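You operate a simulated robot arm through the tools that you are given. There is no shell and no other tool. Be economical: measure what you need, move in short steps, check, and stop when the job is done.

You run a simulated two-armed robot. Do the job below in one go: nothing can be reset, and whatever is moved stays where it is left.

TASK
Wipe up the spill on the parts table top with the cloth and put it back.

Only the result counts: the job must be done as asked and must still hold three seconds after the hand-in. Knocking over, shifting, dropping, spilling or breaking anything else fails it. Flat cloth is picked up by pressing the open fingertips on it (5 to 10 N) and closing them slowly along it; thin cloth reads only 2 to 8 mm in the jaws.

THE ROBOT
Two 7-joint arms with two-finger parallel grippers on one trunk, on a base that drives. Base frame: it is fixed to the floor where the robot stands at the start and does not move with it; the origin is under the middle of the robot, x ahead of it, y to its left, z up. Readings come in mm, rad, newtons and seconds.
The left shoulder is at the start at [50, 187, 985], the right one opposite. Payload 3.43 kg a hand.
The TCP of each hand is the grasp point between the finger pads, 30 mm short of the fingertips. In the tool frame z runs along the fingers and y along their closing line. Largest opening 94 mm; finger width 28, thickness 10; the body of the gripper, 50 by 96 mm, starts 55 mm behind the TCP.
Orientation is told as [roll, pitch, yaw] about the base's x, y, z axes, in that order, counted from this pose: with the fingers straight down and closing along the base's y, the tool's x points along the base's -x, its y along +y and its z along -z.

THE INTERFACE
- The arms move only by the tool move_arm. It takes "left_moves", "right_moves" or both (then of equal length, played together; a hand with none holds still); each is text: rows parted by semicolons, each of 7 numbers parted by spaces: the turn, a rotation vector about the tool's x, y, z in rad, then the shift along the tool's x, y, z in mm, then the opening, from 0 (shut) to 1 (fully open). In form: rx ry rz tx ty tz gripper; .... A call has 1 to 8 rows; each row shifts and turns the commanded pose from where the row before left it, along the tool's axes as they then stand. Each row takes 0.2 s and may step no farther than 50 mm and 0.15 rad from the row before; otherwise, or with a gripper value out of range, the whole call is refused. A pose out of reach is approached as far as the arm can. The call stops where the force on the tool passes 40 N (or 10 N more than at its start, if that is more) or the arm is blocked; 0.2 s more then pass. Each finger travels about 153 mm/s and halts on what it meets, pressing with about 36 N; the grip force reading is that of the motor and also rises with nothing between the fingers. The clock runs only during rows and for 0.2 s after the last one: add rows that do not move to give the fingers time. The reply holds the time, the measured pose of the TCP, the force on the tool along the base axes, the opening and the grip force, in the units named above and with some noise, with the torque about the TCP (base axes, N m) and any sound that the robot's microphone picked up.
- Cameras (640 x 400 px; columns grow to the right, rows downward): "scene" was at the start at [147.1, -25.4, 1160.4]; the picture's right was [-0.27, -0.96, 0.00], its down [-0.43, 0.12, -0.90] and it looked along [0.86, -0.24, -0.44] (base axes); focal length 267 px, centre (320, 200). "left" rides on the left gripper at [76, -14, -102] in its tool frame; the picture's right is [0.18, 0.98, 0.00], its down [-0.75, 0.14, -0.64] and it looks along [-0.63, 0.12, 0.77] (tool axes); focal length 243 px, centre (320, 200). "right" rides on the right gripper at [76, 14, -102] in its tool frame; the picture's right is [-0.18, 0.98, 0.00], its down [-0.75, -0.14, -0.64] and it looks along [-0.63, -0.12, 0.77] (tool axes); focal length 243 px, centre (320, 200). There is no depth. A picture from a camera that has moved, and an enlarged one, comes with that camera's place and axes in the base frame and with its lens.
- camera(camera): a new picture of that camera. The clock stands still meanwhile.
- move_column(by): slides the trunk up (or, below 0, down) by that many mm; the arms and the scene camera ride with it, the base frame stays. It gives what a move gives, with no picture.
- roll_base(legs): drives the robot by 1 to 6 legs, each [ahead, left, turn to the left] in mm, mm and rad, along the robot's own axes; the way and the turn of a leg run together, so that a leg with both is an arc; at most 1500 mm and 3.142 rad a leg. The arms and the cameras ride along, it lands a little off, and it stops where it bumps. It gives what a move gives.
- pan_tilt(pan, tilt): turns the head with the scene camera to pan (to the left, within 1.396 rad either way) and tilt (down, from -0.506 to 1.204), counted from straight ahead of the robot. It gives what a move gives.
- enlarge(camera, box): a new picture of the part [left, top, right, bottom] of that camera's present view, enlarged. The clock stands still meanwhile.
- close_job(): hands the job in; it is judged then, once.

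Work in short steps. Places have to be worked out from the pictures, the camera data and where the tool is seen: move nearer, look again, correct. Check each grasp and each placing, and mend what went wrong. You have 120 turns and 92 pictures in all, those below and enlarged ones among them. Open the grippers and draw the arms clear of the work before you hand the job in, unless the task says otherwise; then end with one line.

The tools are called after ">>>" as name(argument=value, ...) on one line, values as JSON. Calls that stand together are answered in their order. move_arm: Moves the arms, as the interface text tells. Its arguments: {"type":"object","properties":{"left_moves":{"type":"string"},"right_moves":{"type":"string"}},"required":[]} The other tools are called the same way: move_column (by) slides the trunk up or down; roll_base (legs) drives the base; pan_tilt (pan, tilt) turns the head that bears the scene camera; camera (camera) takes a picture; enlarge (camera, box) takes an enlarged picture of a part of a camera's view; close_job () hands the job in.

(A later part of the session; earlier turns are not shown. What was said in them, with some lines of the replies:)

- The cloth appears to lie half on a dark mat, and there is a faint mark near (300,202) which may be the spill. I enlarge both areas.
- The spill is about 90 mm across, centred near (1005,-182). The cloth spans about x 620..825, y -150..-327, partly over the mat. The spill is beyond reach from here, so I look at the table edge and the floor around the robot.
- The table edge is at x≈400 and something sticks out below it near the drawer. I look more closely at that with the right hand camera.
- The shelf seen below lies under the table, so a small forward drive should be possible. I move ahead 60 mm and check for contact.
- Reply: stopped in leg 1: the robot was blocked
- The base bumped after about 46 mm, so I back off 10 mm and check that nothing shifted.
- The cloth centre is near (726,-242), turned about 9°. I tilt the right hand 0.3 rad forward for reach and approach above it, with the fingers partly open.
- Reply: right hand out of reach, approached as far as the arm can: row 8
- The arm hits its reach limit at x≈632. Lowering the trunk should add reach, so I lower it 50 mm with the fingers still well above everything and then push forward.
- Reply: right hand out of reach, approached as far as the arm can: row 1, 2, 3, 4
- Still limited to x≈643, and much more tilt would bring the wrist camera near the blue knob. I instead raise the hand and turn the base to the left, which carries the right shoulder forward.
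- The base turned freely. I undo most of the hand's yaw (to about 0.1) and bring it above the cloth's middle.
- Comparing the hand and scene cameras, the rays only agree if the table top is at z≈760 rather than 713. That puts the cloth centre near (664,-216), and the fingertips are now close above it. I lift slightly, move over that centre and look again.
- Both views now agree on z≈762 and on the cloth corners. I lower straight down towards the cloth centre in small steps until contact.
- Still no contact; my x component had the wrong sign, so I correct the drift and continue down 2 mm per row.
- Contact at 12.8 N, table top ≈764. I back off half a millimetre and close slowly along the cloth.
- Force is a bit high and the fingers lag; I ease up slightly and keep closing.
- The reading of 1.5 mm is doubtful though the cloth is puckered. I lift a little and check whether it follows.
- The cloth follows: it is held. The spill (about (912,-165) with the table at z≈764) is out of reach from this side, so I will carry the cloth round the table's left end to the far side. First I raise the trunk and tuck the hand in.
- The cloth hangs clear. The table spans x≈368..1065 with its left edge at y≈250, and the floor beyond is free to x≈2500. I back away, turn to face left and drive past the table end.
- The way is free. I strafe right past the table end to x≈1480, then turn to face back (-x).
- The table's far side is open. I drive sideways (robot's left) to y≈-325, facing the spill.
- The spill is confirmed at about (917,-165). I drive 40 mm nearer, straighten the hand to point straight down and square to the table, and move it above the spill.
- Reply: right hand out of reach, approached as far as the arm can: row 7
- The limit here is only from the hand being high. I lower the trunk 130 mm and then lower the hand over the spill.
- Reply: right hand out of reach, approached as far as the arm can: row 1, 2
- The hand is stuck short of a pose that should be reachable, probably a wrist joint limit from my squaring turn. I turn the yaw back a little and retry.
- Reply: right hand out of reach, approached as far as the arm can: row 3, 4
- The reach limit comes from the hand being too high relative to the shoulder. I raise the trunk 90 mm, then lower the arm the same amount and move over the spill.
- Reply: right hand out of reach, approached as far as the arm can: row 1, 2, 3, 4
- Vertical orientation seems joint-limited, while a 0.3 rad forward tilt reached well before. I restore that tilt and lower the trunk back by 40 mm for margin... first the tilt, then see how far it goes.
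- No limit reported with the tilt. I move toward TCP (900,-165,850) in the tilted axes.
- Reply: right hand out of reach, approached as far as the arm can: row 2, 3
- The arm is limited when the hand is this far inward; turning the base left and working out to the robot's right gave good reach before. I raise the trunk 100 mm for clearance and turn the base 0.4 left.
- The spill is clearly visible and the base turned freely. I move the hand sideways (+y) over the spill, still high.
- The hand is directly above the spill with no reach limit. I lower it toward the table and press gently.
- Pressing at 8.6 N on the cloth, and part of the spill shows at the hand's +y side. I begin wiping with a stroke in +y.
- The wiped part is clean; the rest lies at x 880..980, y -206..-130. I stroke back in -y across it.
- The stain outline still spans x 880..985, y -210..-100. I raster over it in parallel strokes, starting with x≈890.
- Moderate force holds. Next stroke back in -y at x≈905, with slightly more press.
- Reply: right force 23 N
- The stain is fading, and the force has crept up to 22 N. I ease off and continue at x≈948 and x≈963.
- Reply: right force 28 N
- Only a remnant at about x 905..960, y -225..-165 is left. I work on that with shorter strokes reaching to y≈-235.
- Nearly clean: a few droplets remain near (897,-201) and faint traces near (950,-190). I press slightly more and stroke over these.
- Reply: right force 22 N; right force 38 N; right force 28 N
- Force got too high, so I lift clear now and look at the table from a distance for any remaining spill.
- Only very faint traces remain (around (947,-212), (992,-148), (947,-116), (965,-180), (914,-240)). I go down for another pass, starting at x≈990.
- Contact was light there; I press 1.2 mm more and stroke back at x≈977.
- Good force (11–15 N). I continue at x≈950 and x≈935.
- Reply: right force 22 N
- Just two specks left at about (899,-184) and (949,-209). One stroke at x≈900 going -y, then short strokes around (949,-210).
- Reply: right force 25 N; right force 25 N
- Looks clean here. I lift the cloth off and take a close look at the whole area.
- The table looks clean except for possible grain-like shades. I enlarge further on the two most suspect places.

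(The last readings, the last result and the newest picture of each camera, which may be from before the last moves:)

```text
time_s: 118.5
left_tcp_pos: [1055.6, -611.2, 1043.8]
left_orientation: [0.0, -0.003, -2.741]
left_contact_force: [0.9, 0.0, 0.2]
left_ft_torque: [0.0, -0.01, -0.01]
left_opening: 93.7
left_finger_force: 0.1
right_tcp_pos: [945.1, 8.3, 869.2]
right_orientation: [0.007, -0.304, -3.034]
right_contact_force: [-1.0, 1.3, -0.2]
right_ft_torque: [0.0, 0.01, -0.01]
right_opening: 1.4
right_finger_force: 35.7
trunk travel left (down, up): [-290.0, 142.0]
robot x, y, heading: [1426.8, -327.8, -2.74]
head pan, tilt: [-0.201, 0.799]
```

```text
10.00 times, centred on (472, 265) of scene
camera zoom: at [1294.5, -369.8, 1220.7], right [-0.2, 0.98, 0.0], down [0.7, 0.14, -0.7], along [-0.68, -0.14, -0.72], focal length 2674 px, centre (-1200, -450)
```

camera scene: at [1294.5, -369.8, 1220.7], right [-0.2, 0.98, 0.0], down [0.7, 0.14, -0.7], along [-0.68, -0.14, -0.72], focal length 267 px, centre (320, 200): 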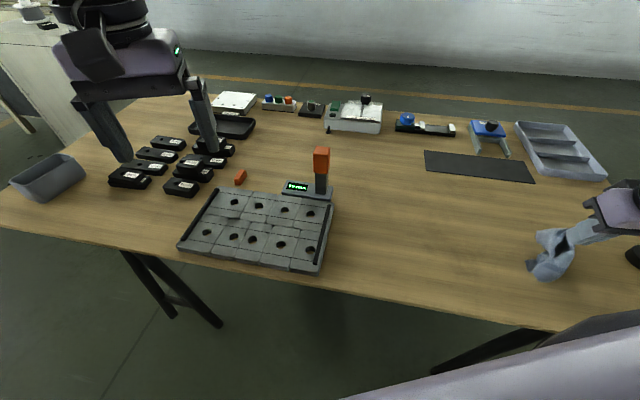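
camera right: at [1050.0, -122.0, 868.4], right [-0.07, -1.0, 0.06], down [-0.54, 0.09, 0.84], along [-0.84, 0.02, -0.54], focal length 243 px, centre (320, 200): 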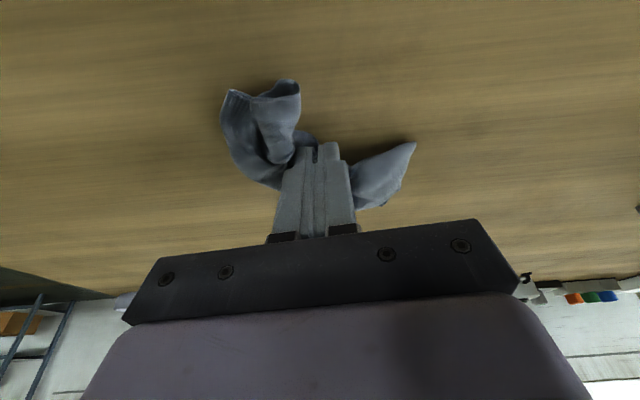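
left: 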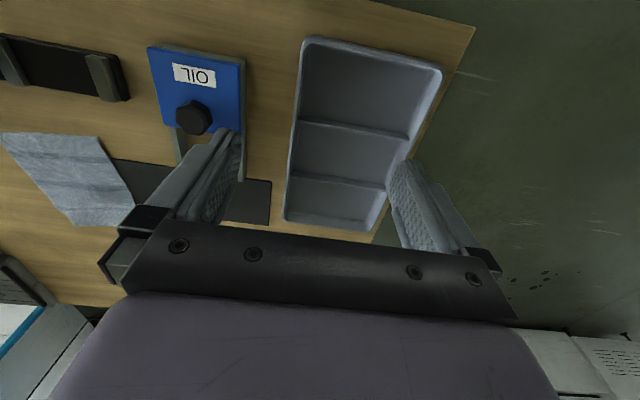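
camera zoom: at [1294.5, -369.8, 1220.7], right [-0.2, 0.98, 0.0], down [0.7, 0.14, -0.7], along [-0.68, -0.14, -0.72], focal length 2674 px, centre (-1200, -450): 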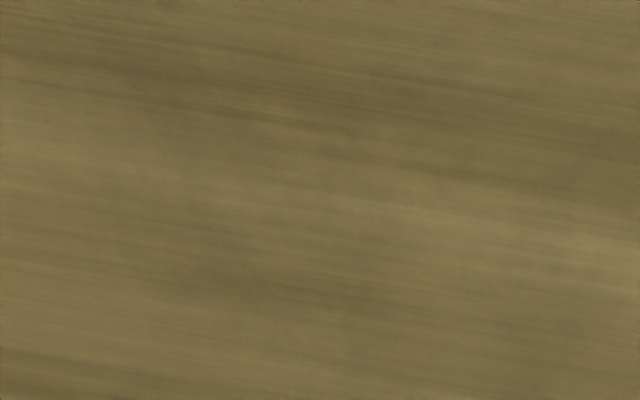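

Only wood grain is visible, so the spill is wiped. Now I carry the cloth back: raise the trunk 100 mm, turn square, and drive back round the left end of the table.

>>> move_column(by=100)

>>> roll_base(legs=[[0, 0, -0.4], [0, -1150, 0], [0, 0, -1.571]])

>>> roll_base(legs=[[0, 1500, 0], [0, 150, 0]])

```text
time_s: 119.9
left_tcp_pos: [1054.6, -611.3, 1144.9]
left_orientation: [0.0, 0.0, -2.741]
left_contact_force: [0.9, 0.1, 0.7]
left_ft_torque: [-0.02, 0.02, 0.02]
left_opening: 94.2
left_finger_force: 0.0
right_tcp_pos: [945.9, 6.3, 969.8]
right_orientation: [0.007, -0.305, -3.035]
right_contact_force: [0.5, 0.0, -1.0]
right_ft_torque: [-0.02, -0.02, 0.0]
right_opening: 1.5
right_finger_force: 35.8
trunk travel left (down, up): [-390.0, 42.0]
robot x, y, heading: [1424.6, -329.0, -2.744]
head pan, tilt: [-0.201, 0.799]
```

```text
time_s: 130.7
left_tcp_pos: [1299.5, 1267.6, 1143.2]
left_orientation: [0.0, -0.001, 1.608]
left_contact_force: [-1.0, -0.4, -0.4]
left_ft_torque: [0.0, 0.04, -0.01]
left_opening: 94.3
left_finger_force: 0.0
right_tcp_pos: [1915.6, 1147.7, 969.5]
right_orientation: [0.008, -0.305, 1.308]
right_contact_force: [0.9, 0.8, -0.8]
right_ft_torque: [-0.02, -0.02, 0.03]
right_opening: 1.7
right_finger_force: 35.9
trunk travel left (down, up): [-390.0, 42.0]
robot x, y, heading: [1428.2, 820.7, 1.604]
head pan, tilt: [-0.201, 0.799]
```

```text
time_s: 139.1
left_tcp_pos: [-348.5, 1194.8, 1143.6]
left_orientation: [-0.001, -0.003, 1.624]
left_contact_force: [-0.6, 0.3, 0.0]
left_ft_torque: [-0.03, -0.04, -0.01]
left_opening: 93.7
left_finger_force: 0.0
right_tcp_pos: [270.7, 1086.9, 971.0]
right_orientation: [0.003, -0.304, 1.328]
right_contact_force: [-0.1, 0.2, 0.0]
right_ft_torque: [0.0, -0.02, -0.02]
right_opening: 1.6
right_finger_force: 35.6
trunk travel left (down, up): [-390.0, 42.0]
robot x, y, heading: [-212.9, 749.9, 1.62]
head pan, tilt: [-0.201, 0.799]
```

Past the table end. I back up alongside, turn to heading 0.4 and check the pose before the final approach.

>>> roll_base(legs=[[-845, 0, 0], [0, 0, -1.22]])

```text
time_s: 146.7
left_tcp_pos: [207.8, 172.6, 1143.0]
left_orientation: [0.002, -0.002, 0.367]
left_contact_force: [-0.5, 0.7, -0.3]
left_ft_torque: [-0.02, -0.01, 0.0]
left_opening: 94.0
left_finger_force: 0.0
right_tcp_pos: [298.0, -451.4, 968.9]
right_orientation: [0.007, -0.305, 0.072]
right_contact_force: [0.4, -0.2, -0.5]
right_ft_torque: [0.01, 0.03, 0.06]
right_opening: 1.5
right_finger_force: 36.1
trunk travel left (down, up): [-390.0, 42.0]
robot x, y, heading: [-169.5, -96.0, 0.364]
head pan, tilt: [-0.201, 0.799]
```

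Now the final approach to about (34,0) with heading 0.4.

>>> roll_base(legs=[[222, 17, 0.036]])

>>> camera(camera="scene")

```text
time_s: 148.4
left_tcp_pos: [400.2, 286.2, 1144.1]
left_orientation: [0.0, -0.001, 0.405]
left_contact_force: [0.0, 0.2, 0.2]
left_ft_torque: [-0.02, 0.02, 0.0]
left_opening: 94.0
left_finger_force: 0.1
right_tcp_pos: [512.2, -331.0, 968.8]
right_orientation: [0.005, -0.303, 0.109]
right_contact_force: [0.3, 0.5, -0.4]
right_ft_torque: [-0.01, 0.02, -0.01]
right_opening: 1.2
right_finger_force: 36.0
trunk travel left (down, up): [-390.0, 42.0]
robot x, y, heading: [28.4, 3.0, 0.402]
head pan, tilt: [-0.201, 0.799]
```

```text
43 pictures are left
camera scene: at [163.7, 43.5, 1320.6], right [0.2, -0.98, 0.0], down [-0.7, -0.15, -0.7], along [0.68, 0.14, -0.72], focal length 267 px, centre (320, 200)
```

scene: 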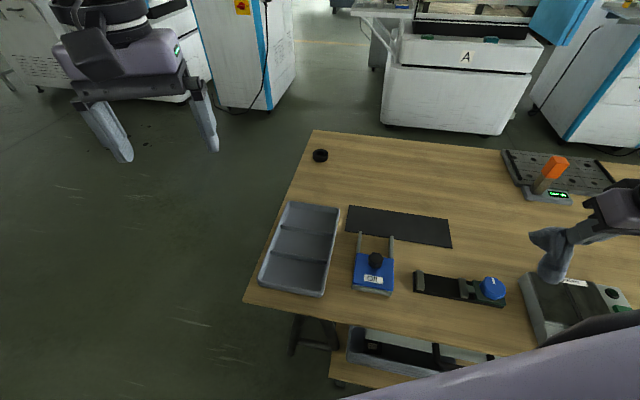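

I'm back. I move the hand above the cloth's original centre (664,-216), then lower the trunk 100 mm.

>>> move_arm(right_moves="0 0 0 -37.4 24.6 11.6 0; 0 0 0 -37.4 24.6 11.6 0; 0 0 0 -37.4 24.6 11.6 0; 0 0 0 -37.4 24.6 11.6 0")

>>> move_column(by=-110)

>>> camera(camera="scene")

>>> camera(camera="right")

```text
time_s: 149.4
left_tcp_pos: [399.9, 286.9, 1144.8]
left_orientation: [0.001, 0.002, 0.405]
left_contact_force: [0.3, 0.0, -0.1]
left_ft_torque: [-0.04, 0.02, -0.01]
left_opening: 93.9
left_finger_force: 0.1
right_tcp_pos: [659.1, -214.6, 969.0]
right_orientation: [0.003, -0.302, 0.107]
right_contact_force: [-0.2, -0.2, 0.7]
right_ft_torque: [-0.01, 0.0, 0.01]
right_opening: 1.7
right_finger_force: 36.2
trunk travel left (down, up): [-390.0, 42.0]
robot x, y, heading: [31.0, 2.8, 0.406]
head pan, tilt: [-0.201, 0.799]
```

```text
time_s: 150.8
left_tcp_pos: [399.4, 286.4, 1033.2]
left_orientation: [0.0, -0.002, 0.406]
left_contact_force: [0.3, 0.1, 0.0]
left_ft_torque: [-0.02, -0.03, 0.01]
left_opening: 94.1
left_finger_force: 0.1
right_tcp_pos: [659.0, -214.9, 858.9]
right_orientation: [0.007, -0.304, 0.108]
right_contact_force: [-0.2, 0.8, 0.1]
right_ft_torque: [0.02, 0.02, 0.01]
right_opening: 1.4
right_finger_force: 36.0
trunk travel left (down, up): [-280.0, 152.0]
robot x, y, heading: [28.2, 3.3, 0.4]
head pan, tilt: [-0.201, 0.799]
```

```text
42 pictures are left
camera scene: at [163.0, 43.2, 1210.7], right [0.2, -0.98, 0.0], down [-0.7, -0.14, -0.7], along [0.68, 0.14, -0.72], focal length 267 px, centre (320, 200)
```

scene: 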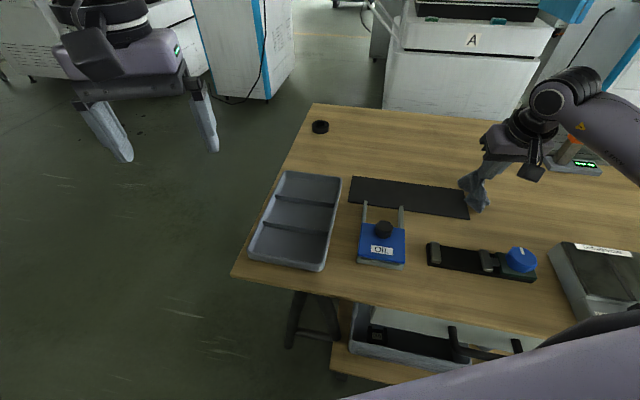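

```text
41 pictures are left
camera right: at [554.2, -213.2, 934.8], right [0.07, 1.0, 0.06], down [0.54, -0.09, 0.84], along [0.84, -0.02, -0.54], focal length 243 px, centre (320, 200)
```

right: 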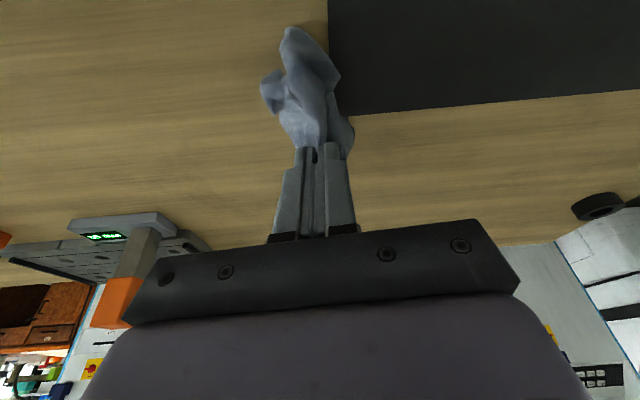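

The cloth hangs over its original spot. I lower it slowly to the table.

>>> move_arm(right_moves="0 0 0 3.6 0 11.5 0; 0 0 0 3.6 0 11.5 0; 0 0 0 3.6 0 11.5 0; 0 0 0 3.6 0 11.5 0; 0 0 0 3 0 9.5 0; 0 0 0 0 0 0 0")

>>> enlarge(camera="scene", box=[400, 125, 560, 225])

>>> camera(camera="right")

```text
time_s: 152.2
left_tcp_pos: [401.1, 286.9, 1033.3]
left_orientation: [0.0, -0.001, 0.403]
left_contact_force: [-0.4, 0.1, 0.1]
left_ft_torque: [-0.01, -0.01, -0.01]
left_opening: 94.1
left_finger_force: 0.2
right_tcp_pos: [658.9, -215.4, 801.3]
right_orientation: [0.006, -0.303, 0.107]
right_contact_force: [0.8, 0.1, 0.8]
right_ft_torque: [0.01, -0.01, 0.04]
right_opening: 1.4
right_finger_force: 35.7
trunk travel left (down, up): [-280.0, 152.0]
robot x, y, heading: [28.3, 1.1, 0.404]
head pan, tilt: [-0.201, 0.799]
```

```text
4.00 times, centred on (480, 175) of scene
camera zoom: at [163.1, 43.2, 1210.7], right [0.2, -0.98, 0.0], down [-0.7, -0.14, -0.7], along [0.68, 0.14, -0.72], focal length 1070 px, centre (-320, 300)
```

zoom: 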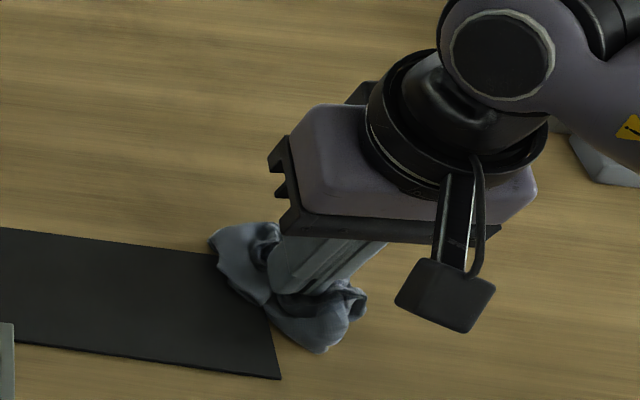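

```text
39 pictures are left
camera right: at [553.9, -212.3, 876.3], right [0.07, 1.0, 0.06], down [0.54, -0.09, 0.84], along [0.84, -0.02, -0.54], focal length 243 px, centre (320, 200)
```

right: 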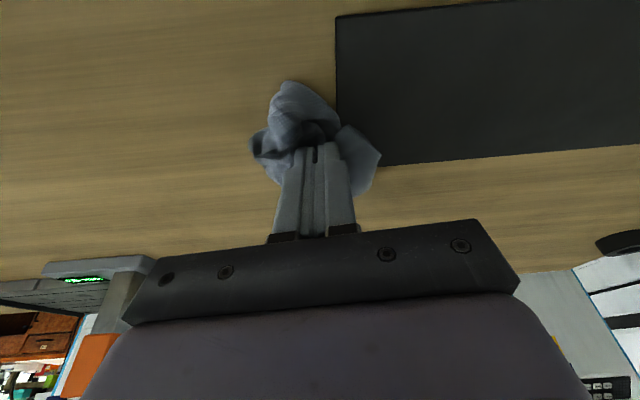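

The cloth is settled round the spot. I open the fingers slowly and then lift.

>>> move_arm(right_moves="0 0 0 0 0 0 0.15; 0 0 0 0 0 0 0.35; 0 0 0 0 0 0 0.6; 0 0 0 0 0 0 0.6; 0 0 0 -4 0 -13 0.6; 0 0 0 -8 0 -26 0.6; 0 0 0 -12 0 -38 0.6")

>>> enlarge(camera="scene", box=[400, 125, 560, 225])

>>> camera(camera="right")

```text
time_s: 153.8
left_tcp_pos: [400.5, 286.6, 1034.8]
left_orientation: [0.0, -0.002, 0.405]
left_contact_force: [-0.3, 0.2, 0.2]
left_ft_torque: [0.01, -0.02, 0.0]
left_opening: 94.2
left_finger_force: 0.1
right_tcp_pos: [658.7, -215.8, 880.8]
right_orientation: [0.006, -0.304, 0.11]
right_contact_force: [-0.3, 0.1, 0.6]
right_ft_torque: [0.0, 0.0, -0.01]
right_opening: 56.4
right_finger_force: 0.1
trunk travel left (down, up): [-280.0, 152.0]
robot x, y, heading: [26.4, 6.4, 0.402]
head pan, tilt: [-0.201, 0.799]
```

```text
4.00 times, centred on (480, 175) of scene
camera zoom: at [163.0, 43.3, 1210.6], right [0.2, -0.98, 0.0], down [-0.7, -0.14, -0.7], along [0.68, 0.14, -0.72], focal length 1070 px, centre (-320, 300)
```

zoom: 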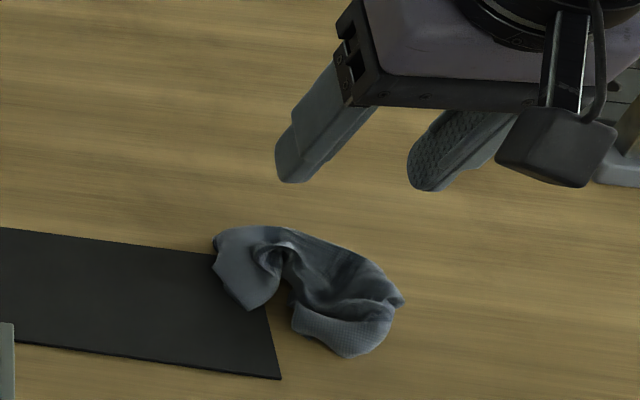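

```text
37 pictures are left
camera right: at [554.2, -213.1, 955.6], right [0.07, 1.0, 0.06], down [0.54, -0.09, 0.84], along [0.84, -0.02, -0.54], focal length 243 px, centre (320, 200)
```

right: 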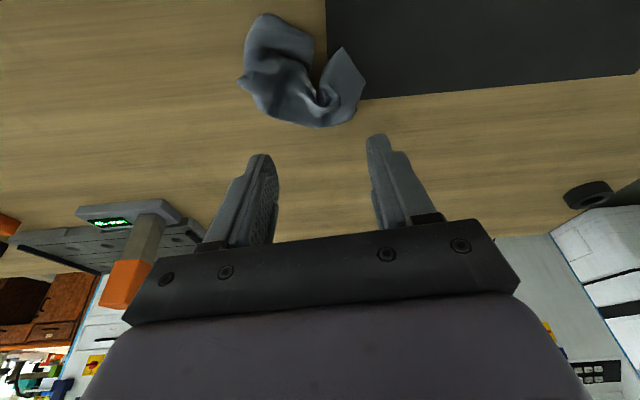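

The cloth lies at about (656,-222), within 10 mm of its original centre, and touches the mat edge as before. I draw the arm clear and check the former spill place from this side.

>>> move_arm(right_moves="0 0 0 0 0 -45 0.6; 0 0 0 20 -20 -35 0.6; 0 0 0 40 -20 0 0.6; 0 0 0 40 -20 0 0.6; 0 0 0 40 -20 0 0.6")

>>> pan_tilt(pan=-0.6, tilt=0.46)

>>> camera(camera="scene")

```text
time_s: 155.0
left_tcp_pos: [400.4, 286.3, 1034.9]
left_orientation: [0.0, -0.001, 0.404]
left_contact_force: [0.1, -0.1, -0.1]
left_ft_torque: [0.01, 0.02, -0.03]
left_opening: 93.9
left_finger_force: 0.0
right_tcp_pos: [509.1, -311.8, 913.3]
right_orientation: [0.006, -0.302, 0.111]
right_contact_force: [-0.2, 0.5, 0.2]
right_ft_torque: [-0.03, 0.0, 0.01]
right_opening: 56.3
right_finger_force: 0.1
trunk travel left (down, up): [-280.0, 152.0]
robot x, y, heading: [29.9, 3.1, 0.407]
head pan, tilt: [-0.201, 0.799]
```

```text
time_s: 155.9
left_tcp_pos: [399.9, 285.8, 1033.7]
left_orientation: [-0.001, -0.002, 0.406]
left_contact_force: [-0.3, -0.2, 0.1]
left_ft_torque: [-0.01, 0.04, -0.02]
left_opening: 93.8
left_finger_force: 0.1
right_tcp_pos: [510.1, -312.4, 912.9]
right_orientation: [0.003, -0.304, 0.11]
right_contact_force: [-0.5, -0.4, 0.1]
right_ft_torque: [0.0, -0.01, 0.01]
right_opening: 56.3
right_finger_force: 0.0
trunk travel left (down, up): [-280.0, 152.0]
robot x, y, heading: [31.3, 7.2, 0.406]
head pan, tilt: [-0.6, 0.461]
```

```text
36 pictures are left
camera scene: at [174.1, 9.1, 1240.1], right [-0.19, -0.98, 0.0], down [-0.44, 0.09, -0.9], along [0.88, -0.17, -0.45], focal length 267 px, centre (320, 200)
```

scene: 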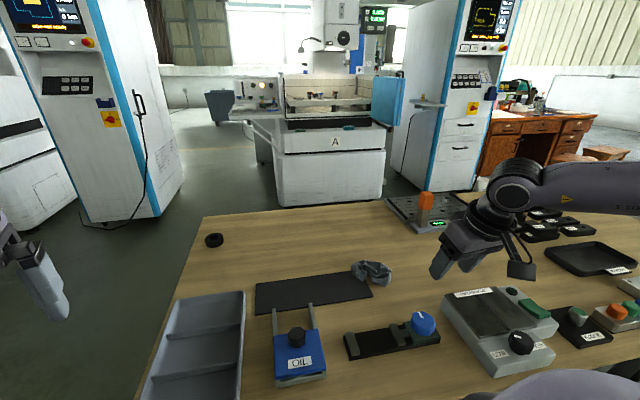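

>>> enlarge(camera="scene", box=[300, 205, 396, 265])

>>> enlarge(camera="scene", box=[240, 200, 480, 350])

```text
6.67 times, centred on (348, 235) of scene
camera zoom: at [174.1, 9.1, 1240.1], right [-0.19, -0.98, 0.0], down [-0.44, 0.09, -0.9], along [0.88, -0.17, -0.45], focal length 1783 px, centre (133, -33)
```

zoom: 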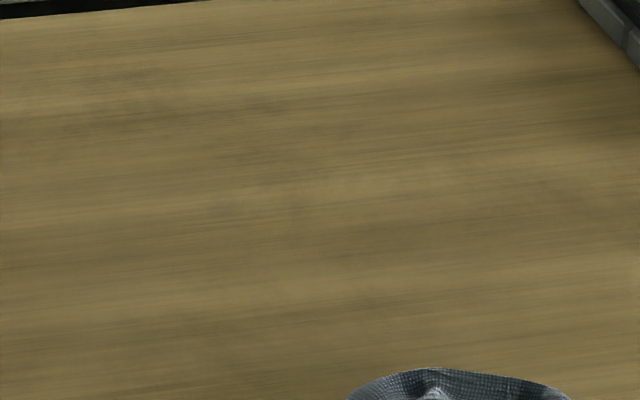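

```text
2.67 times, centred on (360, 275) of scene
camera zoom: at [174.1, 9.1, 1240.1], right [-0.19, -0.98, 0.0], down [-0.44, 0.09, -0.9], along [0.88, -0.17, -0.45], focal length 713 px, centre (213, 0)
```

zoom: 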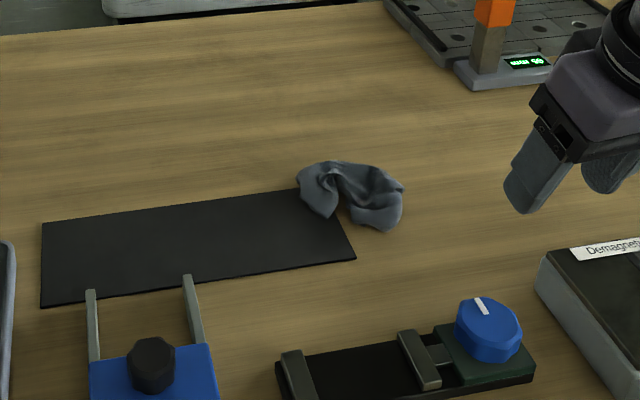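

The spill is gone, and the cloth rests at about (659,-217), its original place, with nothing else moved. Both hands are empty and clear, so I open the right gripper fully and raise it a little more before handing in.

>>> move_arm(right_moves="0 0 0 10 0 -40 1; 0 0 0 20 0 -40 1; 0 0 0 0 0 0 1")

>>> close_job()

```text
time_s: 156.7
left_tcp_pos: [400.5, 287.8, 1033.5]
left_orientation: [0.0, -0.003, 0.405]
left_contact_force: [-0.1, -0.1, 0.6]
left_ft_torque: [0.01, 0.05, 0.03]
left_opening: 93.9
left_finger_force: 0.1
right_tcp_pos: [456.6, -320.2, 983.8]
right_orientation: [0.005, -0.304, 0.11]
right_contact_force: [0.8, -0.2, 0.2]
right_ft_torque: [-0.02, 0.0, 0.03]
right_opening: 94.2
right_finger_force: 0.0
trunk travel left (down, up): [-280.0, 152.0]
robot x, y, heading: [29.7, 6.2, 0.405]
head pan, tilt: [-0.6, 0.461]
```

```text
The job is handed in.
```

The spill is wiped up with no trace visible in the last pictures, and the cloth is back within about 10 mm of its original spot, though it lies crumpled rather than flat as it was.
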